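You operate a simulated robot arm through the tools that you are given. There is no shell and no other tool. Be economical: measure what you need, move in short steps, check, and stop when the job is done.

The job below is to be done with a simulated robot arm. You get a single attempt, and the scene is never put back.

JOB
Unstopper the vial in the heating block, warm it as the card says and stopper it again.
Fine: the stopper waits in the stopper holder; switch the heat off before it goes back on.
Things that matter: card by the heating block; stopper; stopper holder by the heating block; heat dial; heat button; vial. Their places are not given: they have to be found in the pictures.

It is judged by the outcome, as a careful person would: the job done as asked, and still so three seconds after it is handed in. It fails if anything else is knocked over, pushed out of place, dropped, spilled or broken. Lids that push on must go on centred and level and be pressed home; caps that screw on are set level and turned clockwise until they are tight.

ROBOT AND FRAMES
A 7-joint arm with a two-finger parallel gripper, fixed in place. Base frame: the origin is at the foot of the arm, x ahead of it, y to its left, z up; the work surface is at about z = 0.005. Readings come in m, degrees, newtons and seconds.
With the tool pointing down near the work surface it reaches from about 0.22 to 0.58 m from the base axis. Its first joint turns from -66.0 to 66.0 degrees. Payload 2.5 kg.
The tool frame sits at the grasp point between the pads (the TCP): z along the fingers, y along the line on which they close. The tips reach 0.023 m beyond it. Largest opening 0.094 m; finger width 0.038, thickness 0.01; the body of the gripper, 0.054 by 0.096 m, starts 0.039 m behind the TCP.
Orientation is that of the tool frame in the base frame, as a unit quaternion [w, x, y, z]. With the fingers straight down and closing along the base's y, the tool's x points along the base's -x, its y along +y and its z along -z.

CONTROLS
- The arm moves only by the tool servo_tool. Its argument "rows" is a list of rows, each a list of 7 numbers: the gripper command, from -1 (shut) to 1 (fully open), values between in proportion, then the shift along the base's x, y, z in m, then the turn, a rotation vector about the base's x, y, z in degrees. In form: [[jaw, x, y, z, ax, ay, az], ...]. A call has 1 to 10 rows; each row is the pose to reach, as a shift and turn from the pose commanded when the call began. A row lasts 0.2 s, in which the tool goes at most 0.05 m and 8.6 degrees; a call with a longer step from one row to the next is refused whole, and so is a gripper value outside its range. Where a pose cannot be reached the arm comes as near as it can. A force on the tool above 40 N (or 10 N above the force at the start of the call, whichever is more), or a blocked arm, ends the call early, and 0.2 s more pass. The fingers move at their own pace (about 0.108 m/s each) and stop on an object; they squeeze with about 32 N. The grip force told is the motor's: it shows also when the fingers shut on nothing. Time passes only in rows, and 0.2 s behind the last, so rows that repeat a pose let the fingers close. The reply holds the time, the measured pose of the TCP, the force on the tool along the base axes, the opening and the grip force, in the units named above and with some noise, and new pictures: "views" is both (left out), scene, wrist or none.
- Cameras (640 x 400 px; columns grow to the right, rows downward): "scene" is fixed at [0.1468, -0.435, 0.5438]; the picture's right is [0.52, -0.86, 0.00], its down [-0.50, -0.30, -0.81] and it looks along [0.70, 0.42, -0.58] (base axes); focal length 249 px, centre (320, 200). "wrist" rides on the gripper at [0.086, 0.016, -0.074] in the tool frame; the picture's right is [-0.18, 0.98, 0.00], its down [-0.58, -0.11, -0.81] and it looks along [-0.79, -0.15, 0.59] (tool axes); focal length 243 px, centre (320, 200).
- probe_pixels(camera, pixels): there is no depth. For up to 12 entries [column, row, z] of the newest picture of that camera ("zoom" is the newest enlarged one), the place [x, y] in the base frame at which the ray of that pixel passes the height z, good to about 0.003 m. The clock stands still meanwhile.
- close_up(camera, box): a new picture of the part [left, top, right, bottom] of that camera's present view, enlarged. The clock stands still meanwhile.
- finish_job(): hands the job in; it is judged then, once.

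Work in short steps. Measure before you move; look again where a grasp or a placing could have gone wrong, and mend it. You have 80 turns and 170 pictures in all, those below and enlarged ones among them. Open the gripper and draw the arm clear of the work before you hand the job in, unless the task says otherwise; then end with one line.

The tools are called after ">>>" by a JSON object that holds its "method" and its "body". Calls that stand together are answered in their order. servo_tool: Moves the arm, as the interface text tells. Its arguments: {"type":"object","properties":{"rows":{"type":"array","items":{"type":"array","items":{"type":"number"}}},"views":{"type":"string","enum":["both","scene","wrist","none"]}},"required":["rows"]} The other tools are called the same way: probe_pixels (camera, pixels) gives the place at which the rays of pixels pass given heights; close_up (camera, box) takes an enlarged picture of a part of a camera's view; finish_job () hands the job in.

At the start:

```text
time_s: 0.0
tcp_pos: [0.3988, 0.0018, 0.3798]
orientation: [0.0, 0.0, 1.0, 0.0]
contact_force: [0.0, -0.2, -0.4]
width: 0.0942
gripper_force: 0.0
```

scene: 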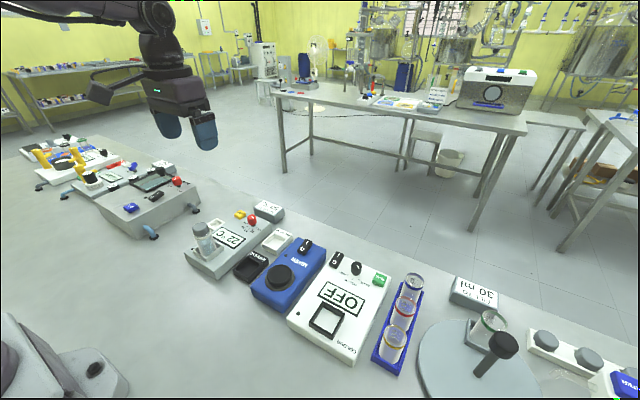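
wrist: 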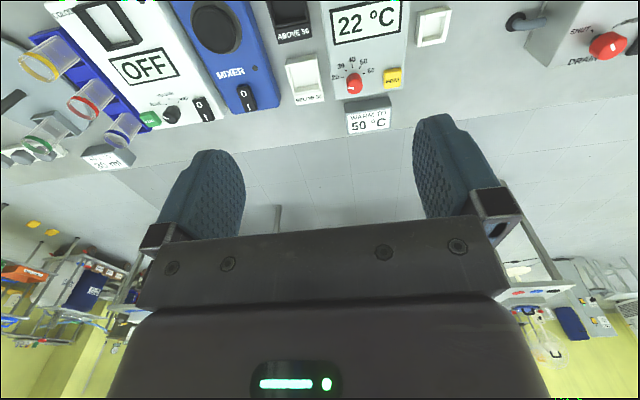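

The heating block (22 °C display) is near scene pixel (225,240), with its card at (268,210). I take enlarged pictures first.

>>> {"method": "close_up", "body": {"camera": "scene", "box": [170, 190, 330, 290]}}

>>> {"method": "close_up", "body": {"camera": "wrist", "box": [260, 0, 460, 140]}}

```text
4.00 times, centred on (250, 240) of scene
```

zoom: 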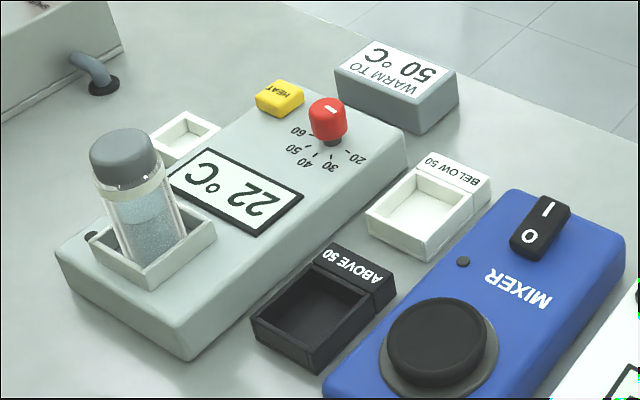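

```text
2.86 times, centred on (360, 70) of wrist
```

zoom: 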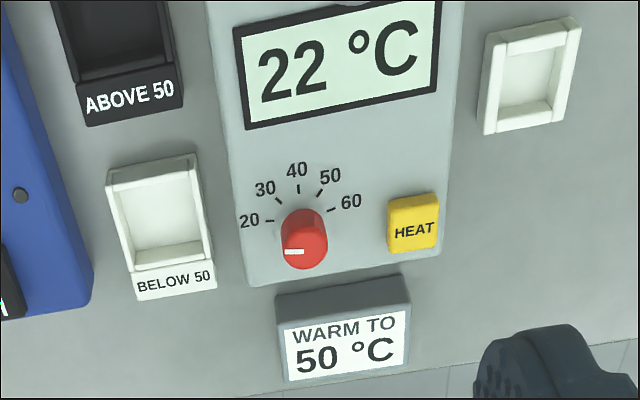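

The card says 50 °C. The stopper is the grey cap on the vial, the holder is probably the unlabelled white tray, and the dial is the red knob. Next I measure from both cameras.

>>> {"method": "probe_pixels", "body": {"camera": "scene", "pixels": [[252, 216, 0.04], [252, 216, 0.06], [201, 228, 0.08], [201, 228, 0.1], [201, 228, 0.12], [216, 223, 0.005], [216, 223, 0.02], [240, 215, 0.03], [240, 215, 0.05], [206, 254, 0.03], [206, 254, 0.05]]}}

>>> {"method": "probe_pixels", "body": {"camera": "wrist", "pixels": [[354, 87, 0.04], [354, 87, 0.06], [354, 87, 0.08], [393, 76, 0.03], [393, 76, 0.05], [433, 27, 0.005], [433, 27, 0.02], [403, 91, 0.005], [337, 100, 0.005]]}}

```text
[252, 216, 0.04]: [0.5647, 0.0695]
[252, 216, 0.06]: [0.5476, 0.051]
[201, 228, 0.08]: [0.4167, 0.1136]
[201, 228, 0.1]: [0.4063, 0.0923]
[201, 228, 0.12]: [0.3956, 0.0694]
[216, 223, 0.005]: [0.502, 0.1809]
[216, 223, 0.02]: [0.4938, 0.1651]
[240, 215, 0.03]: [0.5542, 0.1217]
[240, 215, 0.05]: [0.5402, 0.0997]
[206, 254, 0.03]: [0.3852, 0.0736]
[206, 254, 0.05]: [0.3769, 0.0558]
```

```text
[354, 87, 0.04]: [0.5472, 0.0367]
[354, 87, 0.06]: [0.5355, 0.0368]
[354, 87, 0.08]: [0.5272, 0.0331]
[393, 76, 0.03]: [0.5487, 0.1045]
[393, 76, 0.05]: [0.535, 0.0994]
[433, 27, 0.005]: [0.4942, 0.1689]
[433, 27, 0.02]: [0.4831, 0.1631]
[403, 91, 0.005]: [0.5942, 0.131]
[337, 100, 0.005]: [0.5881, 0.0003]
```

The knob top is at about (0.533, 0.037, 0.07), the button at (0.538, 0.10, 0.05) and the tray at (0.49, 0.167). I back the arm off and left so the wrist camera sees the vial and tray.

>>> {"method": "servo_tool", "body": {"rows": [[1, -0.04, 0.02, -0.01, 0, 0, 0], [1, -0.08, 0.04, -0.02, 0, 0, 0], [1, -0.12, 0.06, -0.03, 0, 0, 0], [1, -0.15, 0.08, -0.04, 0, 0, 0], [1, -0.15, 0.08, -0.04, 0, 0, 0]], "views": "both"}}

```text
time_s: 1.2
tcp_pos: [0.2486, 0.0813, 0.34]
orientation: [-0.001, 0.0, 1.0, 0.001]
contact_force: [0.1, 0.2, -0.6]
width: 0.0942
gripper_force: 0.1
```

scene: 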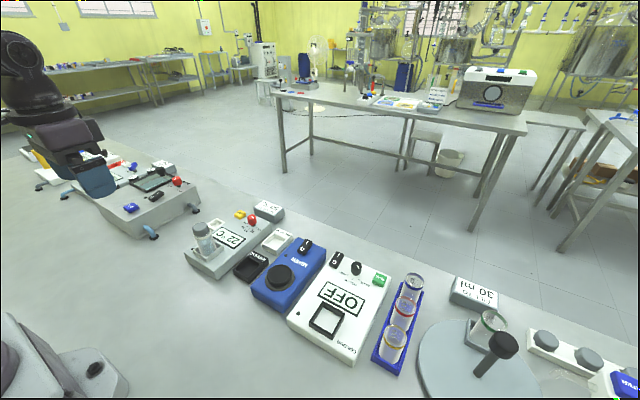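
wrist: 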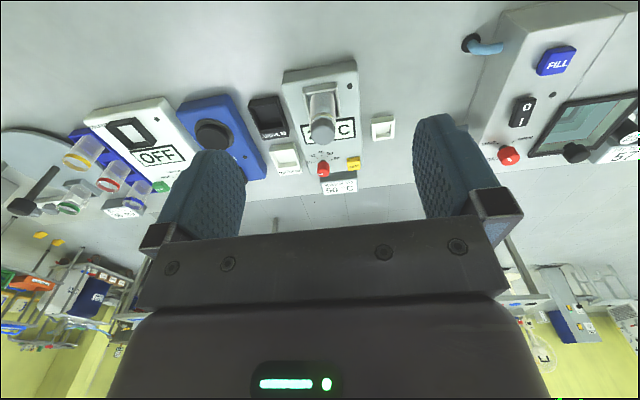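

>>> {"method": "close_up", "body": {"camera": "wrist", "box": [240, 50, 420, 210]}}

>>> {"method": "close_up", "body": {"camera": "scene", "box": [180, 195, 280, 275]}}

```text
2.50 times, centred on (330, 130) of wrist
```

zoom: 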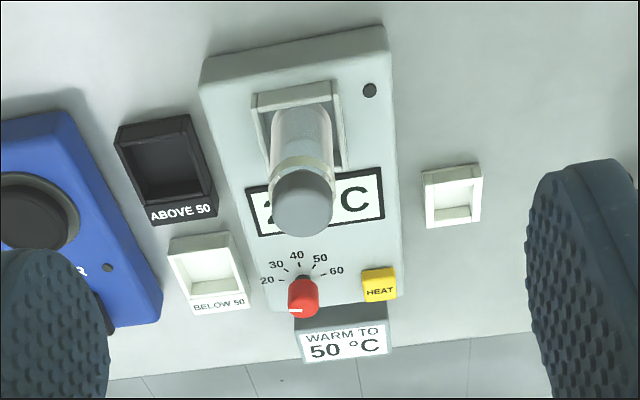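

```text
5.00 times, centred on (230, 235) of scene
```

zoom: 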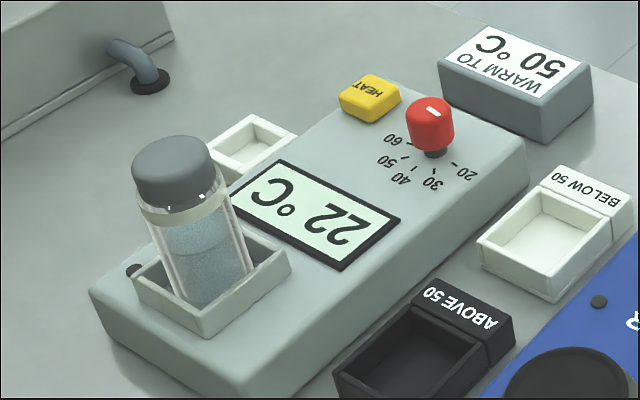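

Now I probe the stopper and the tray from both views.

>>> {"method": "probe_pixels", "body": {"camera": "scene", "pixels": [[200.4, 226.4, 0.1], [200.4, 226.4, 0.11], [200.4, 226.4, 0.12], [201.5, 237, 0.09], [201.5, 237, 0.1], [217, 224, 0.01], [217, 224, 0.02], [252.5, 216.5, 0.06], [252.5, 216.5, 0.07], [240, 212, 0.045], [240, 212, 0.055]]}}

>>> {"method": "probe_pixels", "body": {"camera": "wrist", "pixels": [[323, 133, 0.1], [323, 133, 0.11], [323, 133, 0.12], [322, 116, 0.09], [322, 116, 0.1], [382.5, 127.5, 0.01], [382.5, 127.5, 0.02], [323.5, 168, 0.06], [323.5, 168, 0.07], [354, 162, 0.045], [354, 162, 0.055]]}}

```text
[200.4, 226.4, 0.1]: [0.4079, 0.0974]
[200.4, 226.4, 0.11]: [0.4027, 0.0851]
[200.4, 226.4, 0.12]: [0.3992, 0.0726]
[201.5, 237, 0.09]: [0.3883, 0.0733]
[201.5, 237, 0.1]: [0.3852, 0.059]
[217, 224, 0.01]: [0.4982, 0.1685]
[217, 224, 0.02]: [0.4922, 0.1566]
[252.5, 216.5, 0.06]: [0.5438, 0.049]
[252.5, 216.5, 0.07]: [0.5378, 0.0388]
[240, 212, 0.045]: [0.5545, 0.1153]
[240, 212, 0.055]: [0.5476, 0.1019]
```

```text
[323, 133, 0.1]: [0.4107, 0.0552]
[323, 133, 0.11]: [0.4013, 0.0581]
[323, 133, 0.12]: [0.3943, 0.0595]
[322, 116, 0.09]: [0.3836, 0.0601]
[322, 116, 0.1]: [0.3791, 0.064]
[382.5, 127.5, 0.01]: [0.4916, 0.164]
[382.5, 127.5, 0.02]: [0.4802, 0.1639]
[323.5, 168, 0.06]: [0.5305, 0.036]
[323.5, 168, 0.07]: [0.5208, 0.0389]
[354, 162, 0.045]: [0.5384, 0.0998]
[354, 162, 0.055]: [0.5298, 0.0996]
```

The stopper top sits near (0.39, 0.06, 0.13). I hover above it so I can align in the wrist view, where the TCP column is 320.

>>> {"method": "servo_tool", "body": {"rows": [[1, 0.04, -0.005, -0.03, 0, 0, 0], [1, 0.08, -0.01, -0.06, 0, 0, 0], [1, 0.11, -0.015, -0.09, 0, 0, 0], [1, 0.141, -0.02, -0.12, 0, 0, 0], [1, 0.141, -0.02, -0.12, 0, 0, 0]], "views": "both"}}

```text
refused: row 1 steps farther than a row can; nothing moved
```

The first step was 5.02 cm, just over the limit, so I use smaller steps.

>>> {"method": "servo_tool", "body": {"rows": [[1, 0.03, -0.004, -0.025, 0, 0, 0], [1, 0.06, -0.008, -0.05, 0, 0, 0], [1, 0.09, -0.012, -0.075, 0, 0, 0], [1, 0.12, -0.016, -0.1, 0, 0, 0], [1, 0.141, -0.02, -0.12, 0, 0, 0], [1, 0.141, -0.02, -0.12, 0, 0, 0]], "views": "both"}}

```text
time_s: 2.6
tcp_pos: [0.3903, 0.061, 0.2191]
orientation: [0.0, 0.0, 1.0, -0.001]
contact_force: [-0.2, -0.4, -0.5]
width: 0.0936
gripper_force: 0.1
```

scene: 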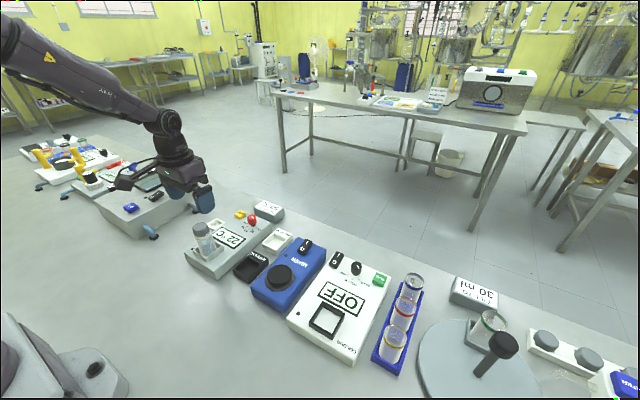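
wrist: 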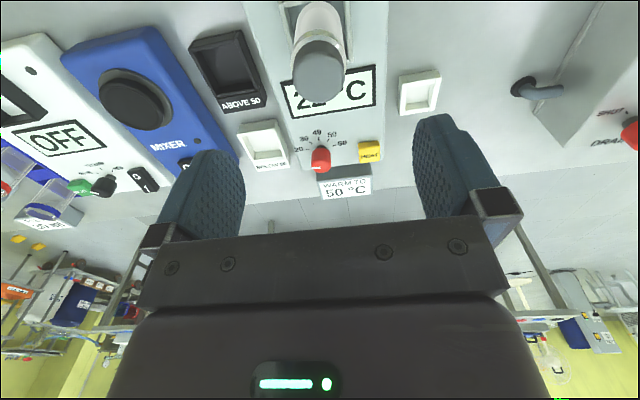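

>>> {"method": "close_up", "body": {"camera": "wrist", "box": [230, 0, 450, 180]}}

>>> {"method": "probe_pixels", "body": {"camera": "wrist", "pixels": [[318, 75, 0.12], [318, 75, 0.13], [318, 75, 0.11], [420, 92, 0.02], [420, 92, 0.01], [321, 152, 0.07], [321, 152, 0.06], [369, 148, 0.05]]}}

```text
2.22 times, centred on (340, 90) of wrist
```

zoom: 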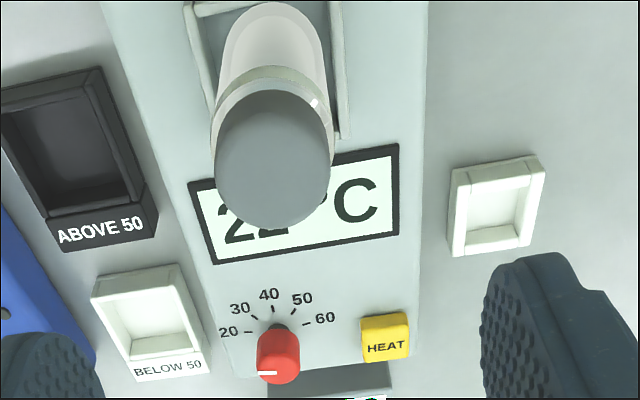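

```text
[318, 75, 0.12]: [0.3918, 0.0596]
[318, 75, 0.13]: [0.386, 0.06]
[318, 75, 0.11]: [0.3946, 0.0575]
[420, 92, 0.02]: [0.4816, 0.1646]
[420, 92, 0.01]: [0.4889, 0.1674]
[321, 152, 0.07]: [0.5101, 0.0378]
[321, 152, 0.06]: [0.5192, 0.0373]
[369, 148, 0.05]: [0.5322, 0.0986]
```

The stopper is centred near (0.392, 0.060) with its top at z ≈ 0.13 and a diameter of about 36 mm. I descend so the tips overlap its upper part by about 10 mm and check before closing.

>>> {"method": "servo_tool", "body": {"rows": [[0.3, 0.001, -0.001, -0.025, 0, 0, 0], [0.1, 0.002, -0.001, -0.05, 0, 0, 0], [0.1, 0.002, -0.001, -0.065, 0, 0, 0], [0.1, 0.002, -0.001, -0.075, 0, 0, 0], [0.1, 0.002, -0.001, -0.075, 0, 0, 0]], "views": "both"}}

>>> {"method": "close_up", "body": {"camera": "scene", "box": [160, 180, 260, 280]}}

>>> {"method": "close_up", "body": {"camera": "wrist", "box": [200, 60, 440, 240]}}

```text
time_s: 3.8
tcp_pos: [0.3917, 0.062, 0.1453]
orientation: [0.0, 0.0, 1.0, 0.0]
contact_force: [0.6, -0.1, -0.1]
width: 0.0518
gripper_force: 0.0
```

scene: 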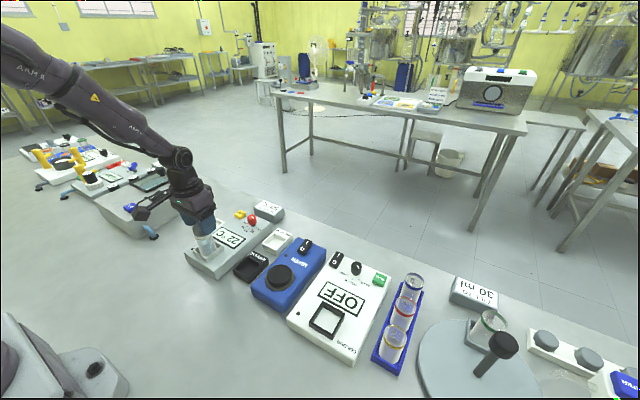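
wrist: 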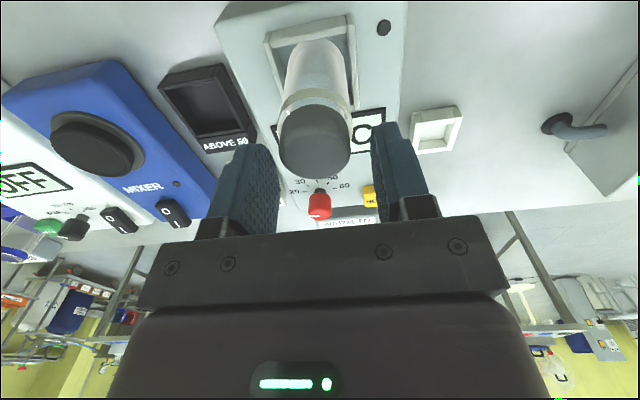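

```text
4.00 times, centred on (210, 230) of scene
```

zoom: 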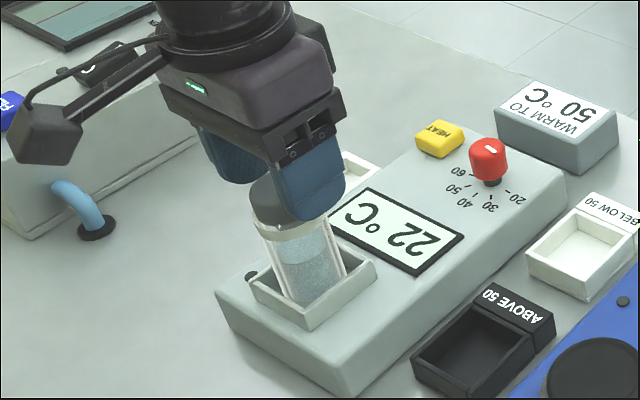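

```text
2.22 times, centred on (320, 150) of wrist
```

zoom: 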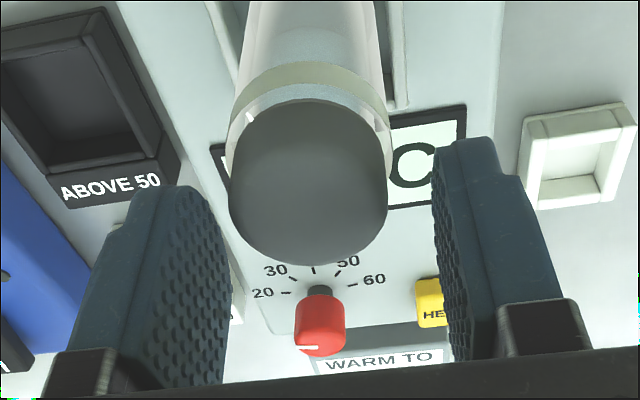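

The jaws straddle the stopper, which is about 3 mm toward −y of the jaw centre. I shift to centre on it, drop 2 mm and close.

>>> {"method": "servo_tool", "body": {"rows": [[0.1, -0.002, -0.003, -0.002, 0, 0, 0], [0.1, -0.002, -0.003, -0.003, 0, 0, 0], [-0.2, -0.002, -0.003, -0.003, 0, 0, 0], [-1, -0.002, -0.003, -0.003, 0, 0, 0], [-1, -0.002, -0.003, -0.003, 0, 0, 0]], "views": "both"}}

>>> {"method": "close_up", "body": {"camera": "scene", "box": [160, 180, 260, 280]}}

```text
time_s: 5.0
tcp_pos: [0.3899, 0.0593, 0.1437]
orientation: [-0.001, -0.001, 1.0, -0.001]
contact_force: [0.4, -0.3, 0.3]
width: 0.032
gripper_force: 32.2
```

scene: 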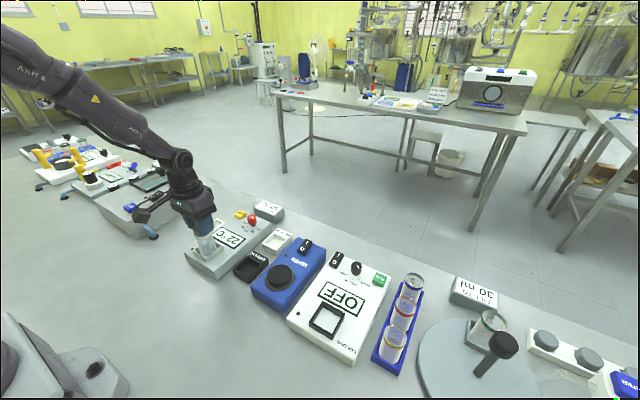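
wrist: 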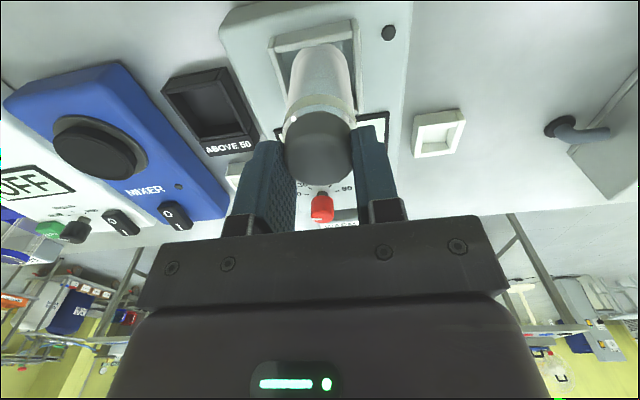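

```text
4.00 times, centred on (210, 230) of scene
```

zoom: 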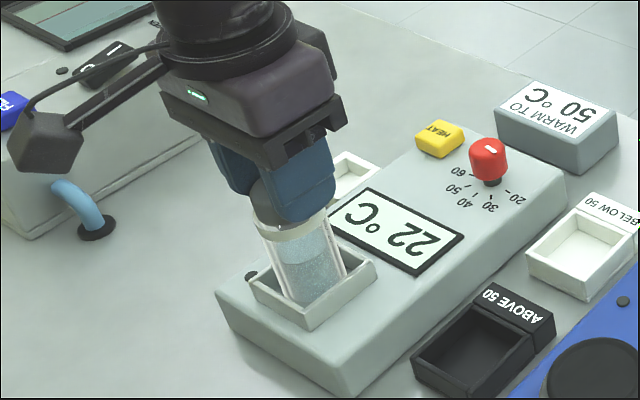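

The stopper is gripped at 32 mm and 32 N. I pull straight up slowly and watch whether the vial stays.

>>> {"method": "servo_tool", "body": {"rows": [[-1, 0, 0, 0.003, 0, 0, 0], [-1, 0, 0, 0.006, 0, 0, 0], [-1, 0, 0, 0.01, 0, 0, 0], [-1, 0, 0, 0.015, 0, 0, 0]], "views": "none"}}

>>> {"method": "close_up", "body": {"camera": "scene", "box": [160, 180, 260, 280]}}

```text
time_s: 6.0
tcp_pos: [0.3914, 0.059, 0.1578]
orientation: [0.0, -0.001, 1.0, -0.001]
contact_force: [0.1, 0.6, -0.3]
width: 0.0319
gripper_force: 32.1
```

```text
4.00 times, centred on (210, 230) of scene
```

zoom: 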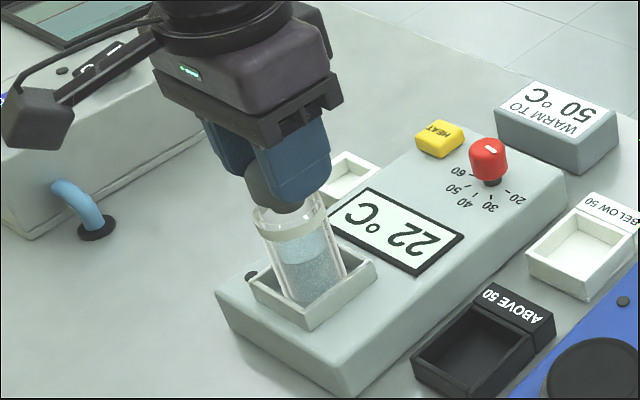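

The stopper is off and the vial stayed seated. I lift well clear and look at the stopper and the tray.

>>> {"method": "servo_tool", "body": {"rows": [[-1, 0, 0, 0.03, 0, 0, 0], [-1, 0, 0, 0.055, 0, 0, 0], [-1, 0.02, 0.035, 0.055, 0, 0, 0], [-1, 0.04, 0.07, 0.055, 0, 0, 0], [-1, 0.06, 0.105, 0.05, 0, 0, 0], [-1, 0.06, 0.105, 0.05, 0, 0, 0]], "views": "both"}}

>>> {"method": "close_up", "body": {"camera": "wrist", "box": [220, 20, 420, 200]}}

>>> {"method": "close_up", "body": {"camera": "scene", "box": [160, 160, 260, 260]}}

```text
time_s: 7.4
tcp_pos: [0.4513, 0.1657, 0.2051]
orientation: [0.0, -0.001, 1.0, 0.0]
contact_force: [-0.4, -1.2, 0.1]
width: 0.0319
gripper_force: 32.1
```

scene: 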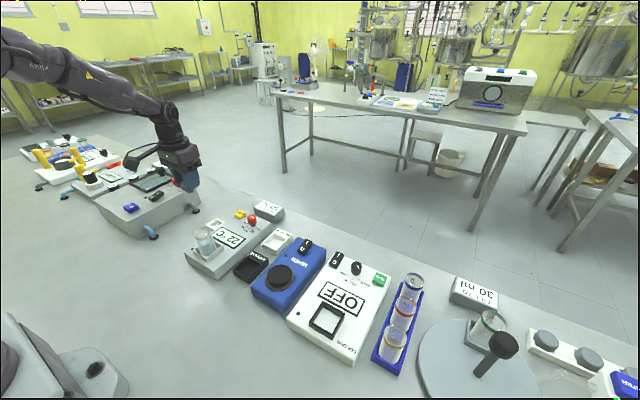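
wrist: 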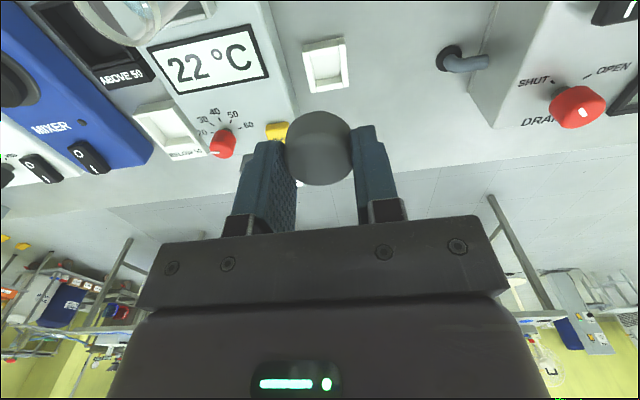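

```text
2.22 times, centred on (320, 110) of wrist
```

zoom: 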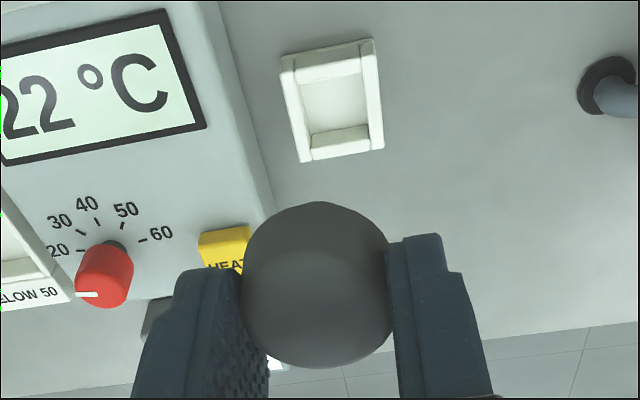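

```text
4.00 times, centred on (210, 210) of scene
```

zoom: 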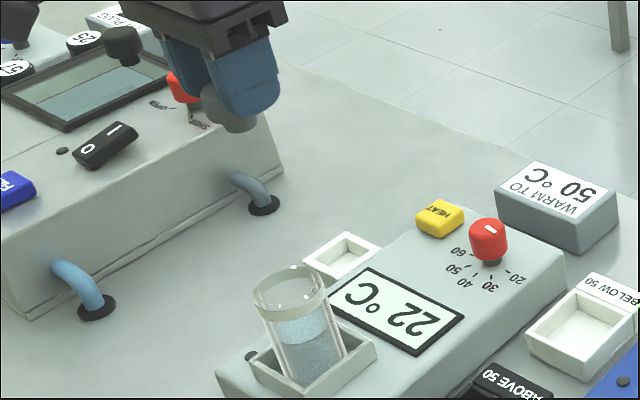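

The stopper is held level. I measure the tray rim from both views.

>>> {"method": "probe_pixels", "body": {"camera": "wrist", "pixels": [[302.6, 46, 0.02], [344.5, 38, 0.02], [349, 87.6, 0.02], [312.5, 93, 0.02], [326.5, 67, 0.02], [326.5, 67, 0.03], [326.5, 67, 0.01]]}}

>>> {"method": "probe_pixels", "body": {"camera": "scene", "pixels": [[205.7, 224.5, 0.02], [216.7, 218, 0.02], [225.5, 222, 0.02], [214.5, 230, 0.02], [215.5, 223.6, 0.01], [215.5, 223.6, 0.02], [215.5, 223.6, 0.03]]}}

```text
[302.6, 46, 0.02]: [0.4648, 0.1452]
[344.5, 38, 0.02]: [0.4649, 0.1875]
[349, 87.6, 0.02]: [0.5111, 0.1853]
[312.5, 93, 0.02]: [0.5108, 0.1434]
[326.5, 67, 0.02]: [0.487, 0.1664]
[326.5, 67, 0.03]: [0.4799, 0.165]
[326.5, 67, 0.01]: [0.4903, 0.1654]
```

```text
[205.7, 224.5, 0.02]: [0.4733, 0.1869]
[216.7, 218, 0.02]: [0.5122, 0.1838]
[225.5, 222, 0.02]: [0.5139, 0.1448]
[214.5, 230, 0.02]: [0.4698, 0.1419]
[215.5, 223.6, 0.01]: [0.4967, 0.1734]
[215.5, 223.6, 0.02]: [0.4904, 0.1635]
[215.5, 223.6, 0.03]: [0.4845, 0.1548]
```

The tray rim is about 0.018 high, centred near (0.488, 0.165). I enlarge it to judge the inside size.

>>> {"method": "close_up", "body": {"camera": "wrist", "box": [290, 25, 370, 105]}}

>>> {"method": "close_up", "body": {"camera": "scene", "box": [195, 205, 240, 240]}}

>>> {"method": "close_up", "body": {"camera": "scene", "box": [160, 160, 210, 200]}}

```text
5.00 times, centred on (330, 65) of wrist
```

zoom: 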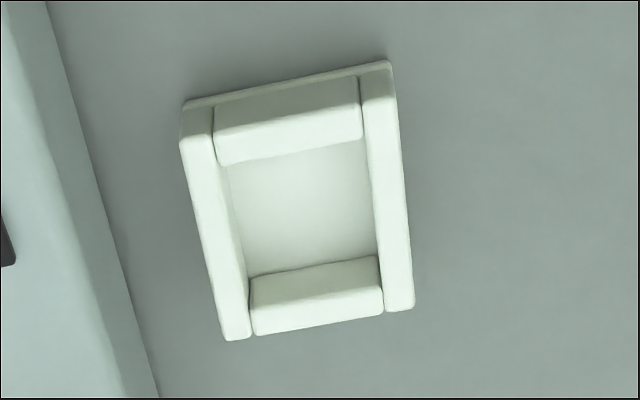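

```text
11.43 times, centred on (218, 222) of scene
```

zoom: 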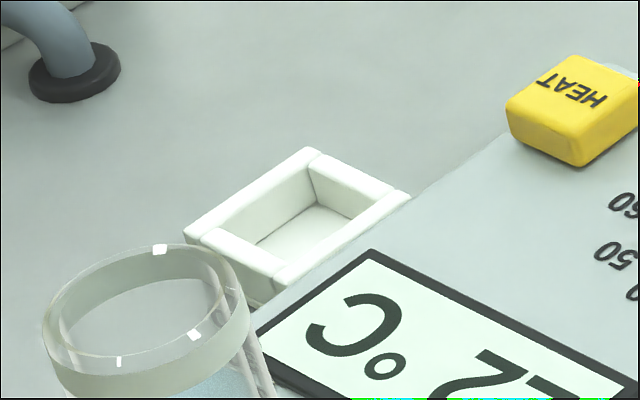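

```text
10.00 times, centred on (185, 180) of scene
```

zoom: 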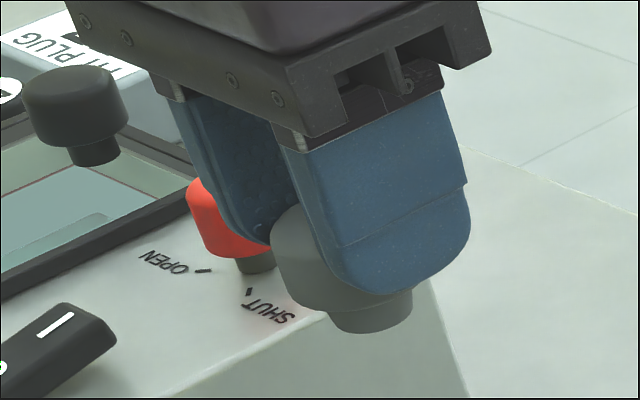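

The tray's inside is roughly 30 mm, and the stopper has a narrower plug below its cap. I move over the tray and stop about 1 cm above it to check alignment.

>>> {"method": "servo_tool", "body": {"rows": [[-1, 0.02, 0, -0.03, 0, 0, 0], [-1, 0.037, 0, -0.07, 0, 0, 0], [-1, 0.037, -0.001, -0.11, 0, 0, 0], [-1, 0.037, -0.001, -0.14, 0, 0, 0], [-1, 0.037, -0.001, -0.14, 0, 0, 0]], "views": "wrist"}}

>>> {"method": "close_up", "body": {"camera": "wrist", "box": [220, 60, 420, 210]}}

>>> {"method": "close_up", "body": {"camera": "scene", "box": [185, 185, 245, 235]}}

```text
time_s: 8.6
tcp_pos: [0.4859, 0.1636, 0.0686]
orientation: [0.0, -0.001, 1.0, 0.0]
contact_force: [0.5, 0.1, -0.2]
width: 0.032
gripper_force: 32.1
```

wrist: 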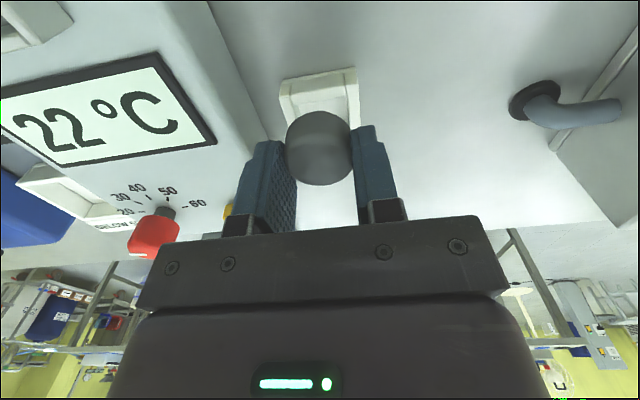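

```text
2.67 times, centred on (320, 135) of wrist
```

zoom: 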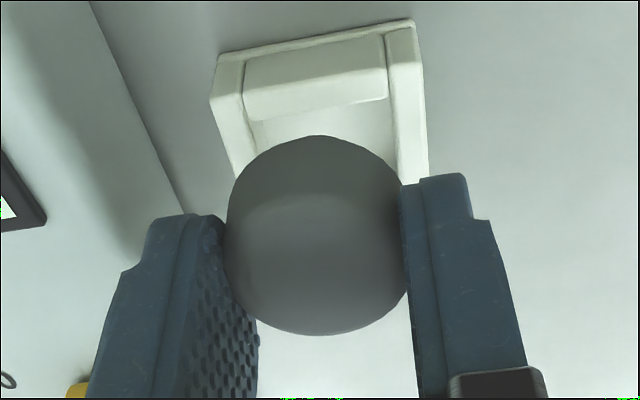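

```text
8.00 times, centred on (215, 210) of scene
```

zoom: 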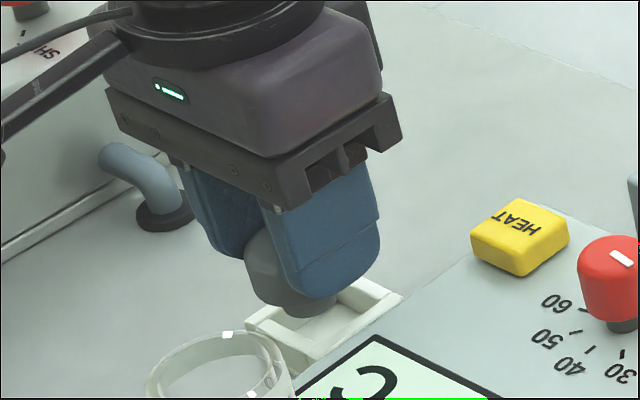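

I verify the tray's near edge and the heating block's edge at this range.

>>> {"method": "probe_pixels", "body": {"camera": "zoom", "pixels": [[320, 200, 0.02]]}}

>>> {"method": "probe_pixels", "body": {"camera": "wrist", "pixels": [[280, 82, 0.018], [355, 70, 0.018], [291, 85, 0.018], [345, 73, 0.018], [359, 125, 0.018], [268, 138, 0.005], [251, 139, 0.04]]}}

>>> {"method": "probe_pixels", "body": {"camera": "scene", "pixels": [[224.8, 222.1, 0.018], [219.8, 220.3, 0.018], [206, 226.5, 0.018], [214, 231, 0.018]]}}

```text
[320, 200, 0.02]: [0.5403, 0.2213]
```

```text
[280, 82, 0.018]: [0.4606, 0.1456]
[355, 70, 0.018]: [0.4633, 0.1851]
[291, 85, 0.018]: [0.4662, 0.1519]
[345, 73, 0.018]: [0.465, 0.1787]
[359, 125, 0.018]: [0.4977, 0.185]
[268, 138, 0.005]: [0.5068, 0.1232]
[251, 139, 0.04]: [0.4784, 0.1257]
```

```text
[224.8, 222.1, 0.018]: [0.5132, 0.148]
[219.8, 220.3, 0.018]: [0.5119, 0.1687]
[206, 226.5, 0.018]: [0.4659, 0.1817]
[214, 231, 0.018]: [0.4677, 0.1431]
```

The tray centre is about (0.487, 0.165) and the block edge is at y ≈ 0.124. I descend slowly until contact.

>>> {"method": "servo_tool", "body": {"rows": [[-1, 0.001, 0.0015, -0.01, 0, 0, 0], [-1, 0.001, 0.0015, -0.015, 0, 0, 0], [-1, 0.001, 0.0015, -0.018, 0, 0, 0], [-1, 0.001, 0.0015, -0.02, 0, 0, 0], [-1, 0.001, 0.0015, -0.021, 0, 0, 0]], "views": "none"}}

>>> {"method": "close_up", "body": {"camera": "scene", "box": [185, 190, 245, 240]}}

```text
time_s: 9.8
tcp_pos: [0.4888, 0.1639, 0.047]
orientation: [0.002, 0.001, 1.0, 0.0]
contact_force: [6.8, 0.3, 2.6]
width: 0.032
gripper_force: 32.0
```

```text
8.00 times, centred on (215, 215) of scene
```

zoom: 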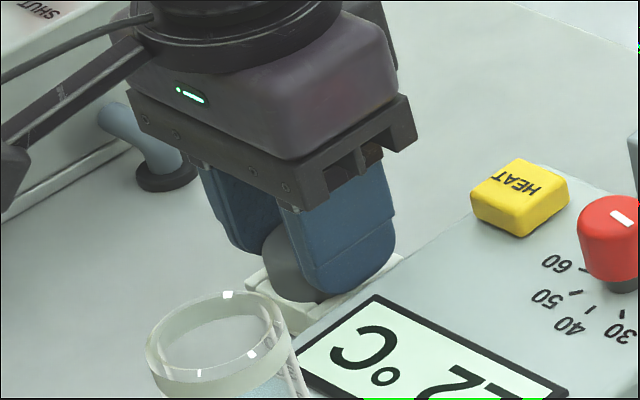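

There is a sideways force of +6.8 N in x, so the plug is rubbing the near wall. I shift +x by 2 mm and read again.

>>> {"method": "servo_tool", "body": {"rows": [[-1, 0.002, 0.0005, 0.001, 0, 0, 0], [-1, 0.002, 0.0005, 0, 0, 0, 0], [-1, 0.002, 0.0005, -0.001, 0, 0, 0]], "views": "wrist"}}

>>> {"method": "close_up", "body": {"camera": "wrist", "box": [220, 60, 420, 210]}}

```text
time_s: 10.6
tcp_pos: [0.4886, 0.1637, 0.0461]
orientation: [-0.001, 0.0, 1.0, -0.001]
contact_force: [-11.0, -3.5, 20.3]
width: 0.0318
gripper_force: 31.9
```

wrist: 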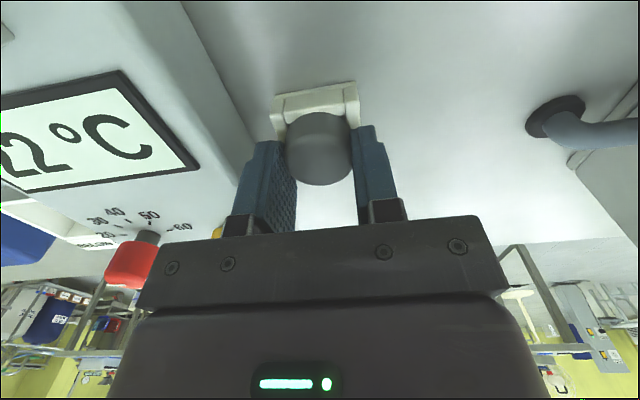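

```text
2.67 times, centred on (320, 135) of wrist
```

zoom: 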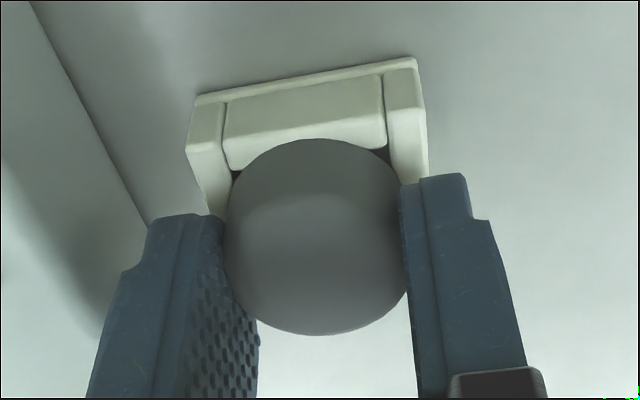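

It is seated on the tray (20 N up). I relieve the load and open the jaws just a little to stay clear of the block.

>>> {"method": "servo_tool", "body": {"rows": [[-1, -0.001, 0, 0.001, 0, 0, 0], [-1, -0.001, 0, 0.001, 0, 0, 0], [-0.1, -0.001, 0, 0.001, 0, 0, 0], [-0.1, -0.001, 0, 0.001, 0, 0, 0]], "views": "wrist"}}

>>> {"method": "close_up", "body": {"camera": "scene", "box": [185, 190, 245, 240]}}

```text
time_s: 11.6
tcp_pos: [0.4889, 0.1634, 0.0463]
orientation: [0.0, 0.0, 1.0, -0.001]
contact_force: [0.4, 0.0, -0.5]
width: 0.0425
gripper_force: 0.0
```

wrist: 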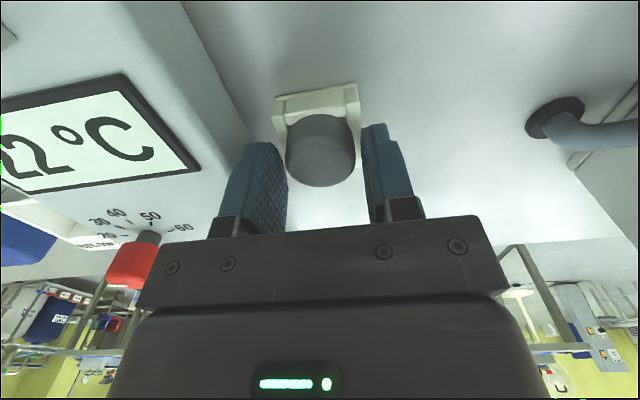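

```text
8.00 times, centred on (215, 215) of scene
```

zoom: 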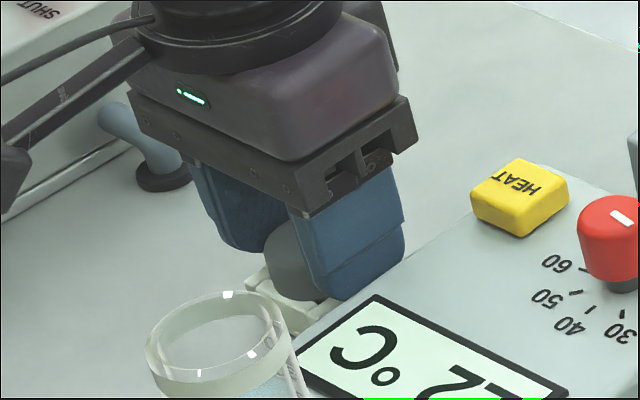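

The stopper stands in the holder, released at TCP (0.489, 0.1635, 0.046). I rise and hover over the knob.

>>> {"method": "servo_tool", "body": {"rows": [[-0.1, 0, 0, 0.03, 0, 0, 0], [-0.1, 0, 0, 0.07, 0, 0, 0], [-0.1, 0, 0, 0.11, 0, 0, 0], [-0.1, 0.01, -0.04, 0.12, 0, 0, 0], [-0.1, 0.02, -0.08, 0.12, 0, 0, 0], [-0.1, 0.035, -0.12, 0.1, 0, 0, 0], [-0.1, 0.035, -0.124, 0.1, 0, 0, 0], [-0.1, 0.035, -0.124, 0.1, 0, 0, 0]], "views": "both"}}

>>> {"method": "close_up", "body": {"camera": "wrist", "box": [240, 40, 420, 190]}}

>>> {"method": "close_up", "body": {"camera": "scene", "box": [190, 190, 280, 250]}}

```text
time_s: 13.4
tcp_pos: [0.5246, 0.0401, 0.1436]
orientation: [-0.001, -0.001, 1.0, 0.0]
contact_force: [0.4, 1.0, -0.2]
width: 0.0424
gripper_force: 0.1
```

scene: 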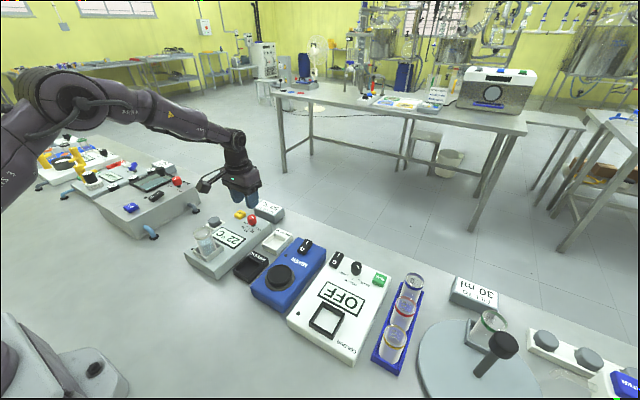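
wrist: 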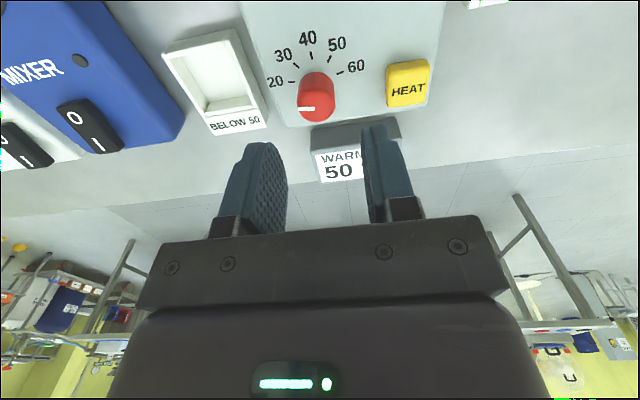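

```text
2.67 times, centred on (330, 115) of wrist
```

zoom: 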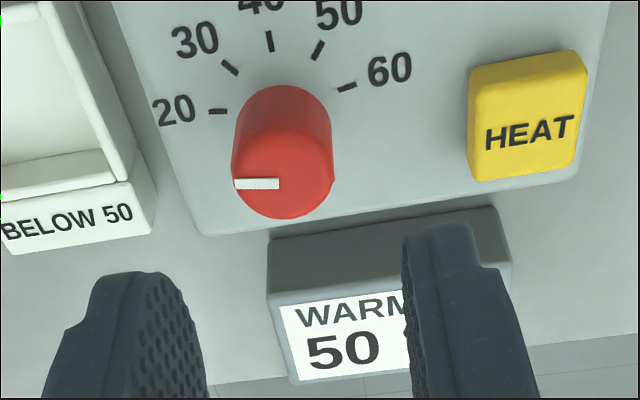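

```text
6.67 times, centred on (235, 220) of scene
```

zoom: 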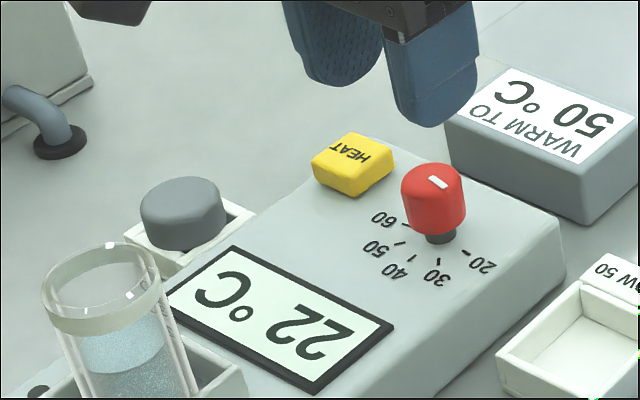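

The dial reads 20, with the tick marks clearly visible. I probe the ticks, knob top and button to get the angles.

>>> {"method": "probe_pixels", "body": {"camera": "wrist", "pixels": [[291.7, 81.6, 0.035], [295.9, 65.1, 0.035], [310.9, 55, 0.035], [329.2, 58.4, 0.035], [339.7, 72.2, 0.035], [315.5, 105, 0.06], [315.5, 105, 0.07], [297.7, 108.5, 0.065], [314, 108.5, 0.065], [407, 86, 0.045], [407, 86, 0.05]]}}

>>> {"method": "probe_pixels", "body": {"camera": "zoom", "pixels": [[476, 251, 0.035], [438, 261, 0.035], [418, 257, 0.035], [400, 243, 0.035], [409, 225, 0.035], [434, 185, 0.06], [434, 185, 0.07], [353, 155, 0.045], [353, 155, 0.05]]}}

```text
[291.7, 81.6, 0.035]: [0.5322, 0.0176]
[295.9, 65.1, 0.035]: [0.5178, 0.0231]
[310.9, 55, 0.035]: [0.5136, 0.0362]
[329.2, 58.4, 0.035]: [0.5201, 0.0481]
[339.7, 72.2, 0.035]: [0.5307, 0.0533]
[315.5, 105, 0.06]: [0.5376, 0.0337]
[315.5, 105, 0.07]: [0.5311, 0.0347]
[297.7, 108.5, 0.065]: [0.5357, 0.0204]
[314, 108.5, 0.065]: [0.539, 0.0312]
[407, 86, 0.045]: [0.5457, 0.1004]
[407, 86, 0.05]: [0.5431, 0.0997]
```

```text
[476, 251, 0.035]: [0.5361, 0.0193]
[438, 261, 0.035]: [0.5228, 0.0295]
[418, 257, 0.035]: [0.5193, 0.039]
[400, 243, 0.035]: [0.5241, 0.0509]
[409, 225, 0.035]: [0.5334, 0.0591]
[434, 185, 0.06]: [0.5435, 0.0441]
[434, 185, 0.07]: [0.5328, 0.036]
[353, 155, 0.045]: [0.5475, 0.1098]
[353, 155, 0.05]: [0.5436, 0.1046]
```

The ticks are 45° apart, so 20→50 is 135° clockwise from above about (0.533, 0.036). I centre over the knob and pre-rotate +67.5°.

>>> {"method": "servo_tool", "body": {"rows": [[-0.1, 0.0085, -0.004, 0, 0, 0, 8.5], [-0.1, 0.0085, -0.004, 0, 0, 0, 17], [-0.1, 0.0085, -0.004, 0, 0, 0, 25.5], [-0.1, 0.0085, -0.004, 0, 0, 0, 34], [-0.1, 0.0085, -0.004, 0, 0, 0, 42.5], [-0.1, 0.0085, -0.004, 0, 0, 0, 51], [-0.1, 0.0085, -0.004, 0, 0, 0, 59.5], [-0.1, 0.0085, -0.004, -0.01, 0, 0, 67.5], [-0.1, 0.0085, -0.004, -0.02, 0, 0, 67.5], [-0.1, 0.0085, -0.004, -0.02, 0, 0, 67.5]], "views": "both"}}

>>> {"method": "close_up", "body": {"camera": "wrist", "box": [220, 50, 420, 210]}}

>>> {"method": "close_up", "body": {"camera": "scene", "box": [190, 180, 290, 250]}}

```text
time_s: 15.6
tcp_pos: [0.5317, 0.0361, 0.1264]
orientation: [0.0, -0.555, 0.832, -0.001]
contact_force: [0.0, 0.6, -1.2]
width: 0.042
gripper_force: 0.0
```

scene: 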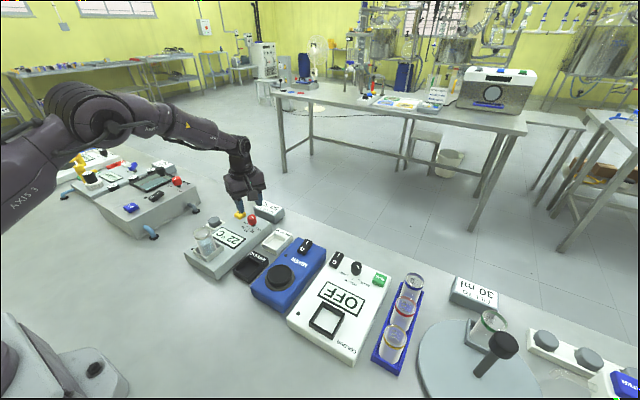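
wrist: 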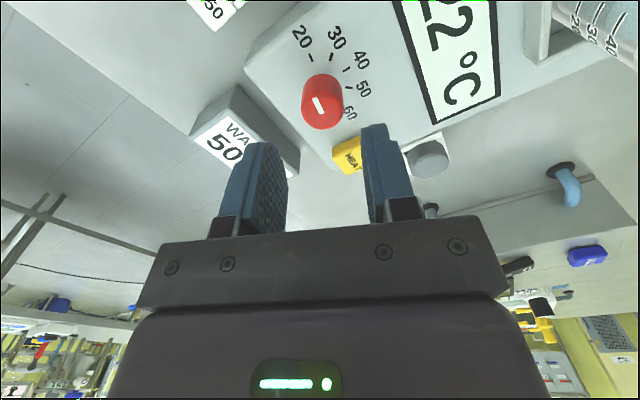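

```text
2.50 times, centred on (320, 130) of wrist
```

zoom: 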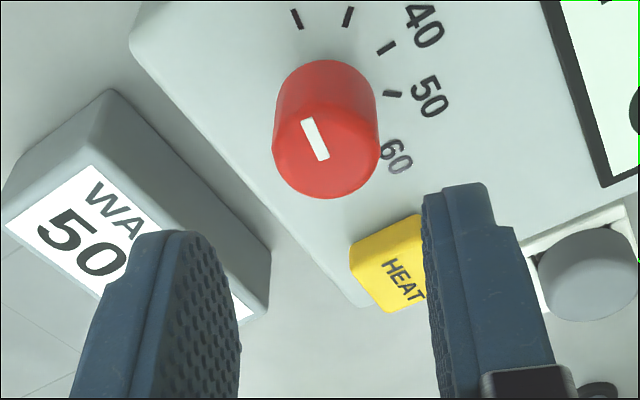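

```text
5.71 times, centred on (240, 215) of scene
```

zoom: 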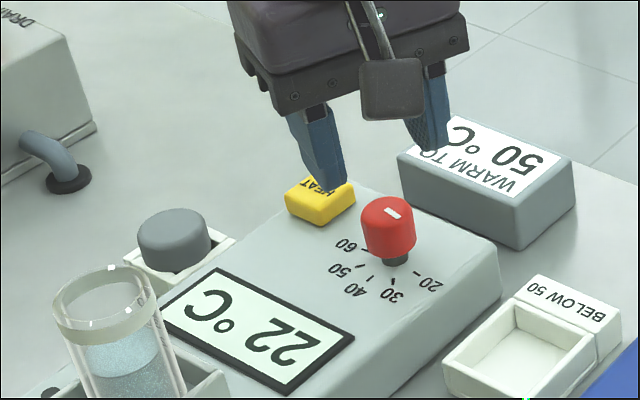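

The knob is centred between the jaws, so I descend until the tips overlap it by about 12 mm and close.

>>> {"method": "servo_tool", "body": {"rows": [[-0.1, 0.001, 0, -0.02, 0, 0, 0], [-0.1, 0.001, 0, -0.035, 0, 0, 0], [-0.1, 0.001, 0, -0.045, 0, 0, 0], [-0.1, 0.001, 0, -0.045, 0, 0, 0], [-1, 0.001, 0, -0.045, 0, 0, 0], [-1, 0.001, 0, -0.045, 0, 0, 0]], "views": "wrist"}}

>>> {"method": "close_up", "body": {"camera": "scene", "box": [210, 180, 290, 240]}}

```text
time_s: 17.0
tcp_pos: [0.5322, 0.0384, 0.0806]
orientation: [-0.003, -0.555, 0.832, 0.003]
contact_force: [-21.4, 4.7, 9.1]
width: 0.0253
gripper_force: 45.0
```

wrist: 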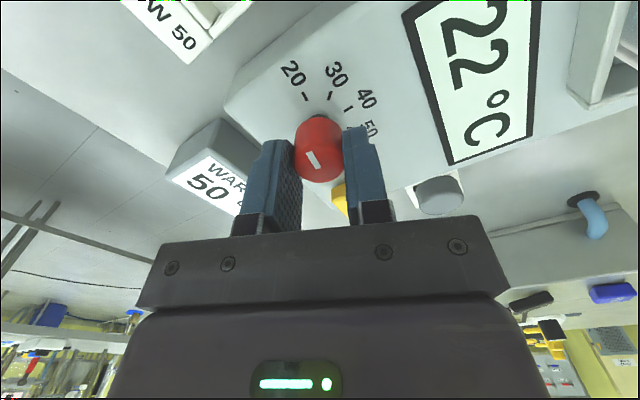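

```text
6.67 times, centred on (250, 210) of scene
```

zoom: 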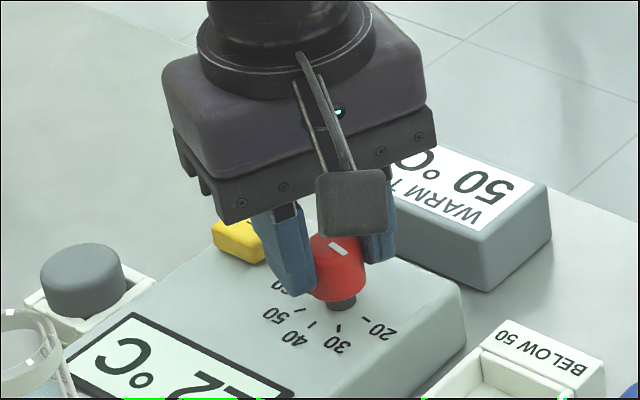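

The grip is on the knob, but a −21 N x force shows I'm about 2 mm off along the closing line. I shift to relieve it.

>>> {"method": "servo_tool", "body": {"rows": [[-1, -0.001, 0.0005, 0, 0, 0, 0], [-1, -0.002, 0.0008, 0, 0, 0, 0], [-1, -0.002, 0.0008, 0, 0, 0, 0]], "views": "none"}}

```text
time_s: 17.8
tcp_pos: [0.5307, 0.0389, 0.082]
orientation: [0.0, -0.555, 0.832, 0.0]
contact_force: [-5.2, 6.3, -7.6]
width: 0.0249
gripper_force: 44.8
```

The force is mostly relieved. I start turning clockwise, the first −67.5°.

>>> {"method": "servo_tool", "body": {"rows": [[-1, -0.0005, 0.0005, -0.0005, 0, 0, -7.5], [-1, -0.0005, 0.0005, -0.0005, 0, 0, -15], [-1, -0.0005, 0.0005, -0.0005, 0, 0, -22.5], [-1, -0.0005, 0.0005, -0.0005, 0, 0, -30], [-1, -0.0005, 0.0005, -0.0005, 0, 0, -37.5], [-1, -0.0005, 0.0005, -0.0005, 0, 0, -45], [-1, -0.0005, 0.0005, -0.0005, 0, 0, -52.5], [-1, -0.0005, 0.0005, -0.0005, 0, 0, -60], [-1, -0.0005, 0.0005, -0.0005, 0, 0, -67.5], [-1, -0.0005, 0.0005, -0.0005, 0, 0, -67.5]], "views": "wrist"}}

>>> {"method": "close_up", "body": {"camera": "wrist", "box": [240, 60, 400, 200]}}

>>> {"method": "close_up", "body": {"camera": "scene", "box": [210, 180, 290, 240]}}

```text
time_s: 20.0
tcp_pos: [0.5316, 0.0357, 0.0812]
orientation: [0.003, 0.003, 1.0, -0.001]
contact_force: [24.2, -8.1, -12.9]
width: 0.0248
gripper_force: 45.4
```

wrist: 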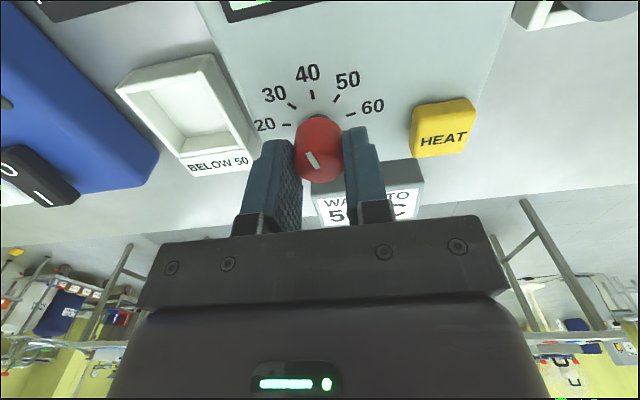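

```text
2.86 times, centred on (320, 130) of wrist
```

zoom: 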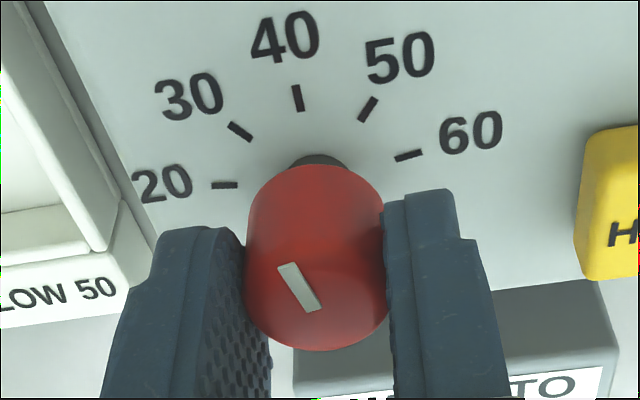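

```text
6.67 times, centred on (250, 210) of scene
```

zoom: 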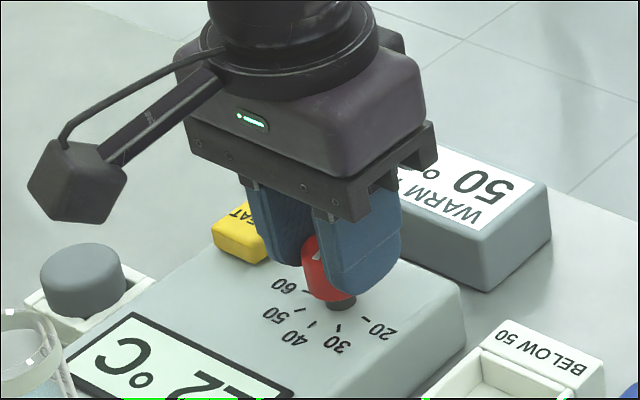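

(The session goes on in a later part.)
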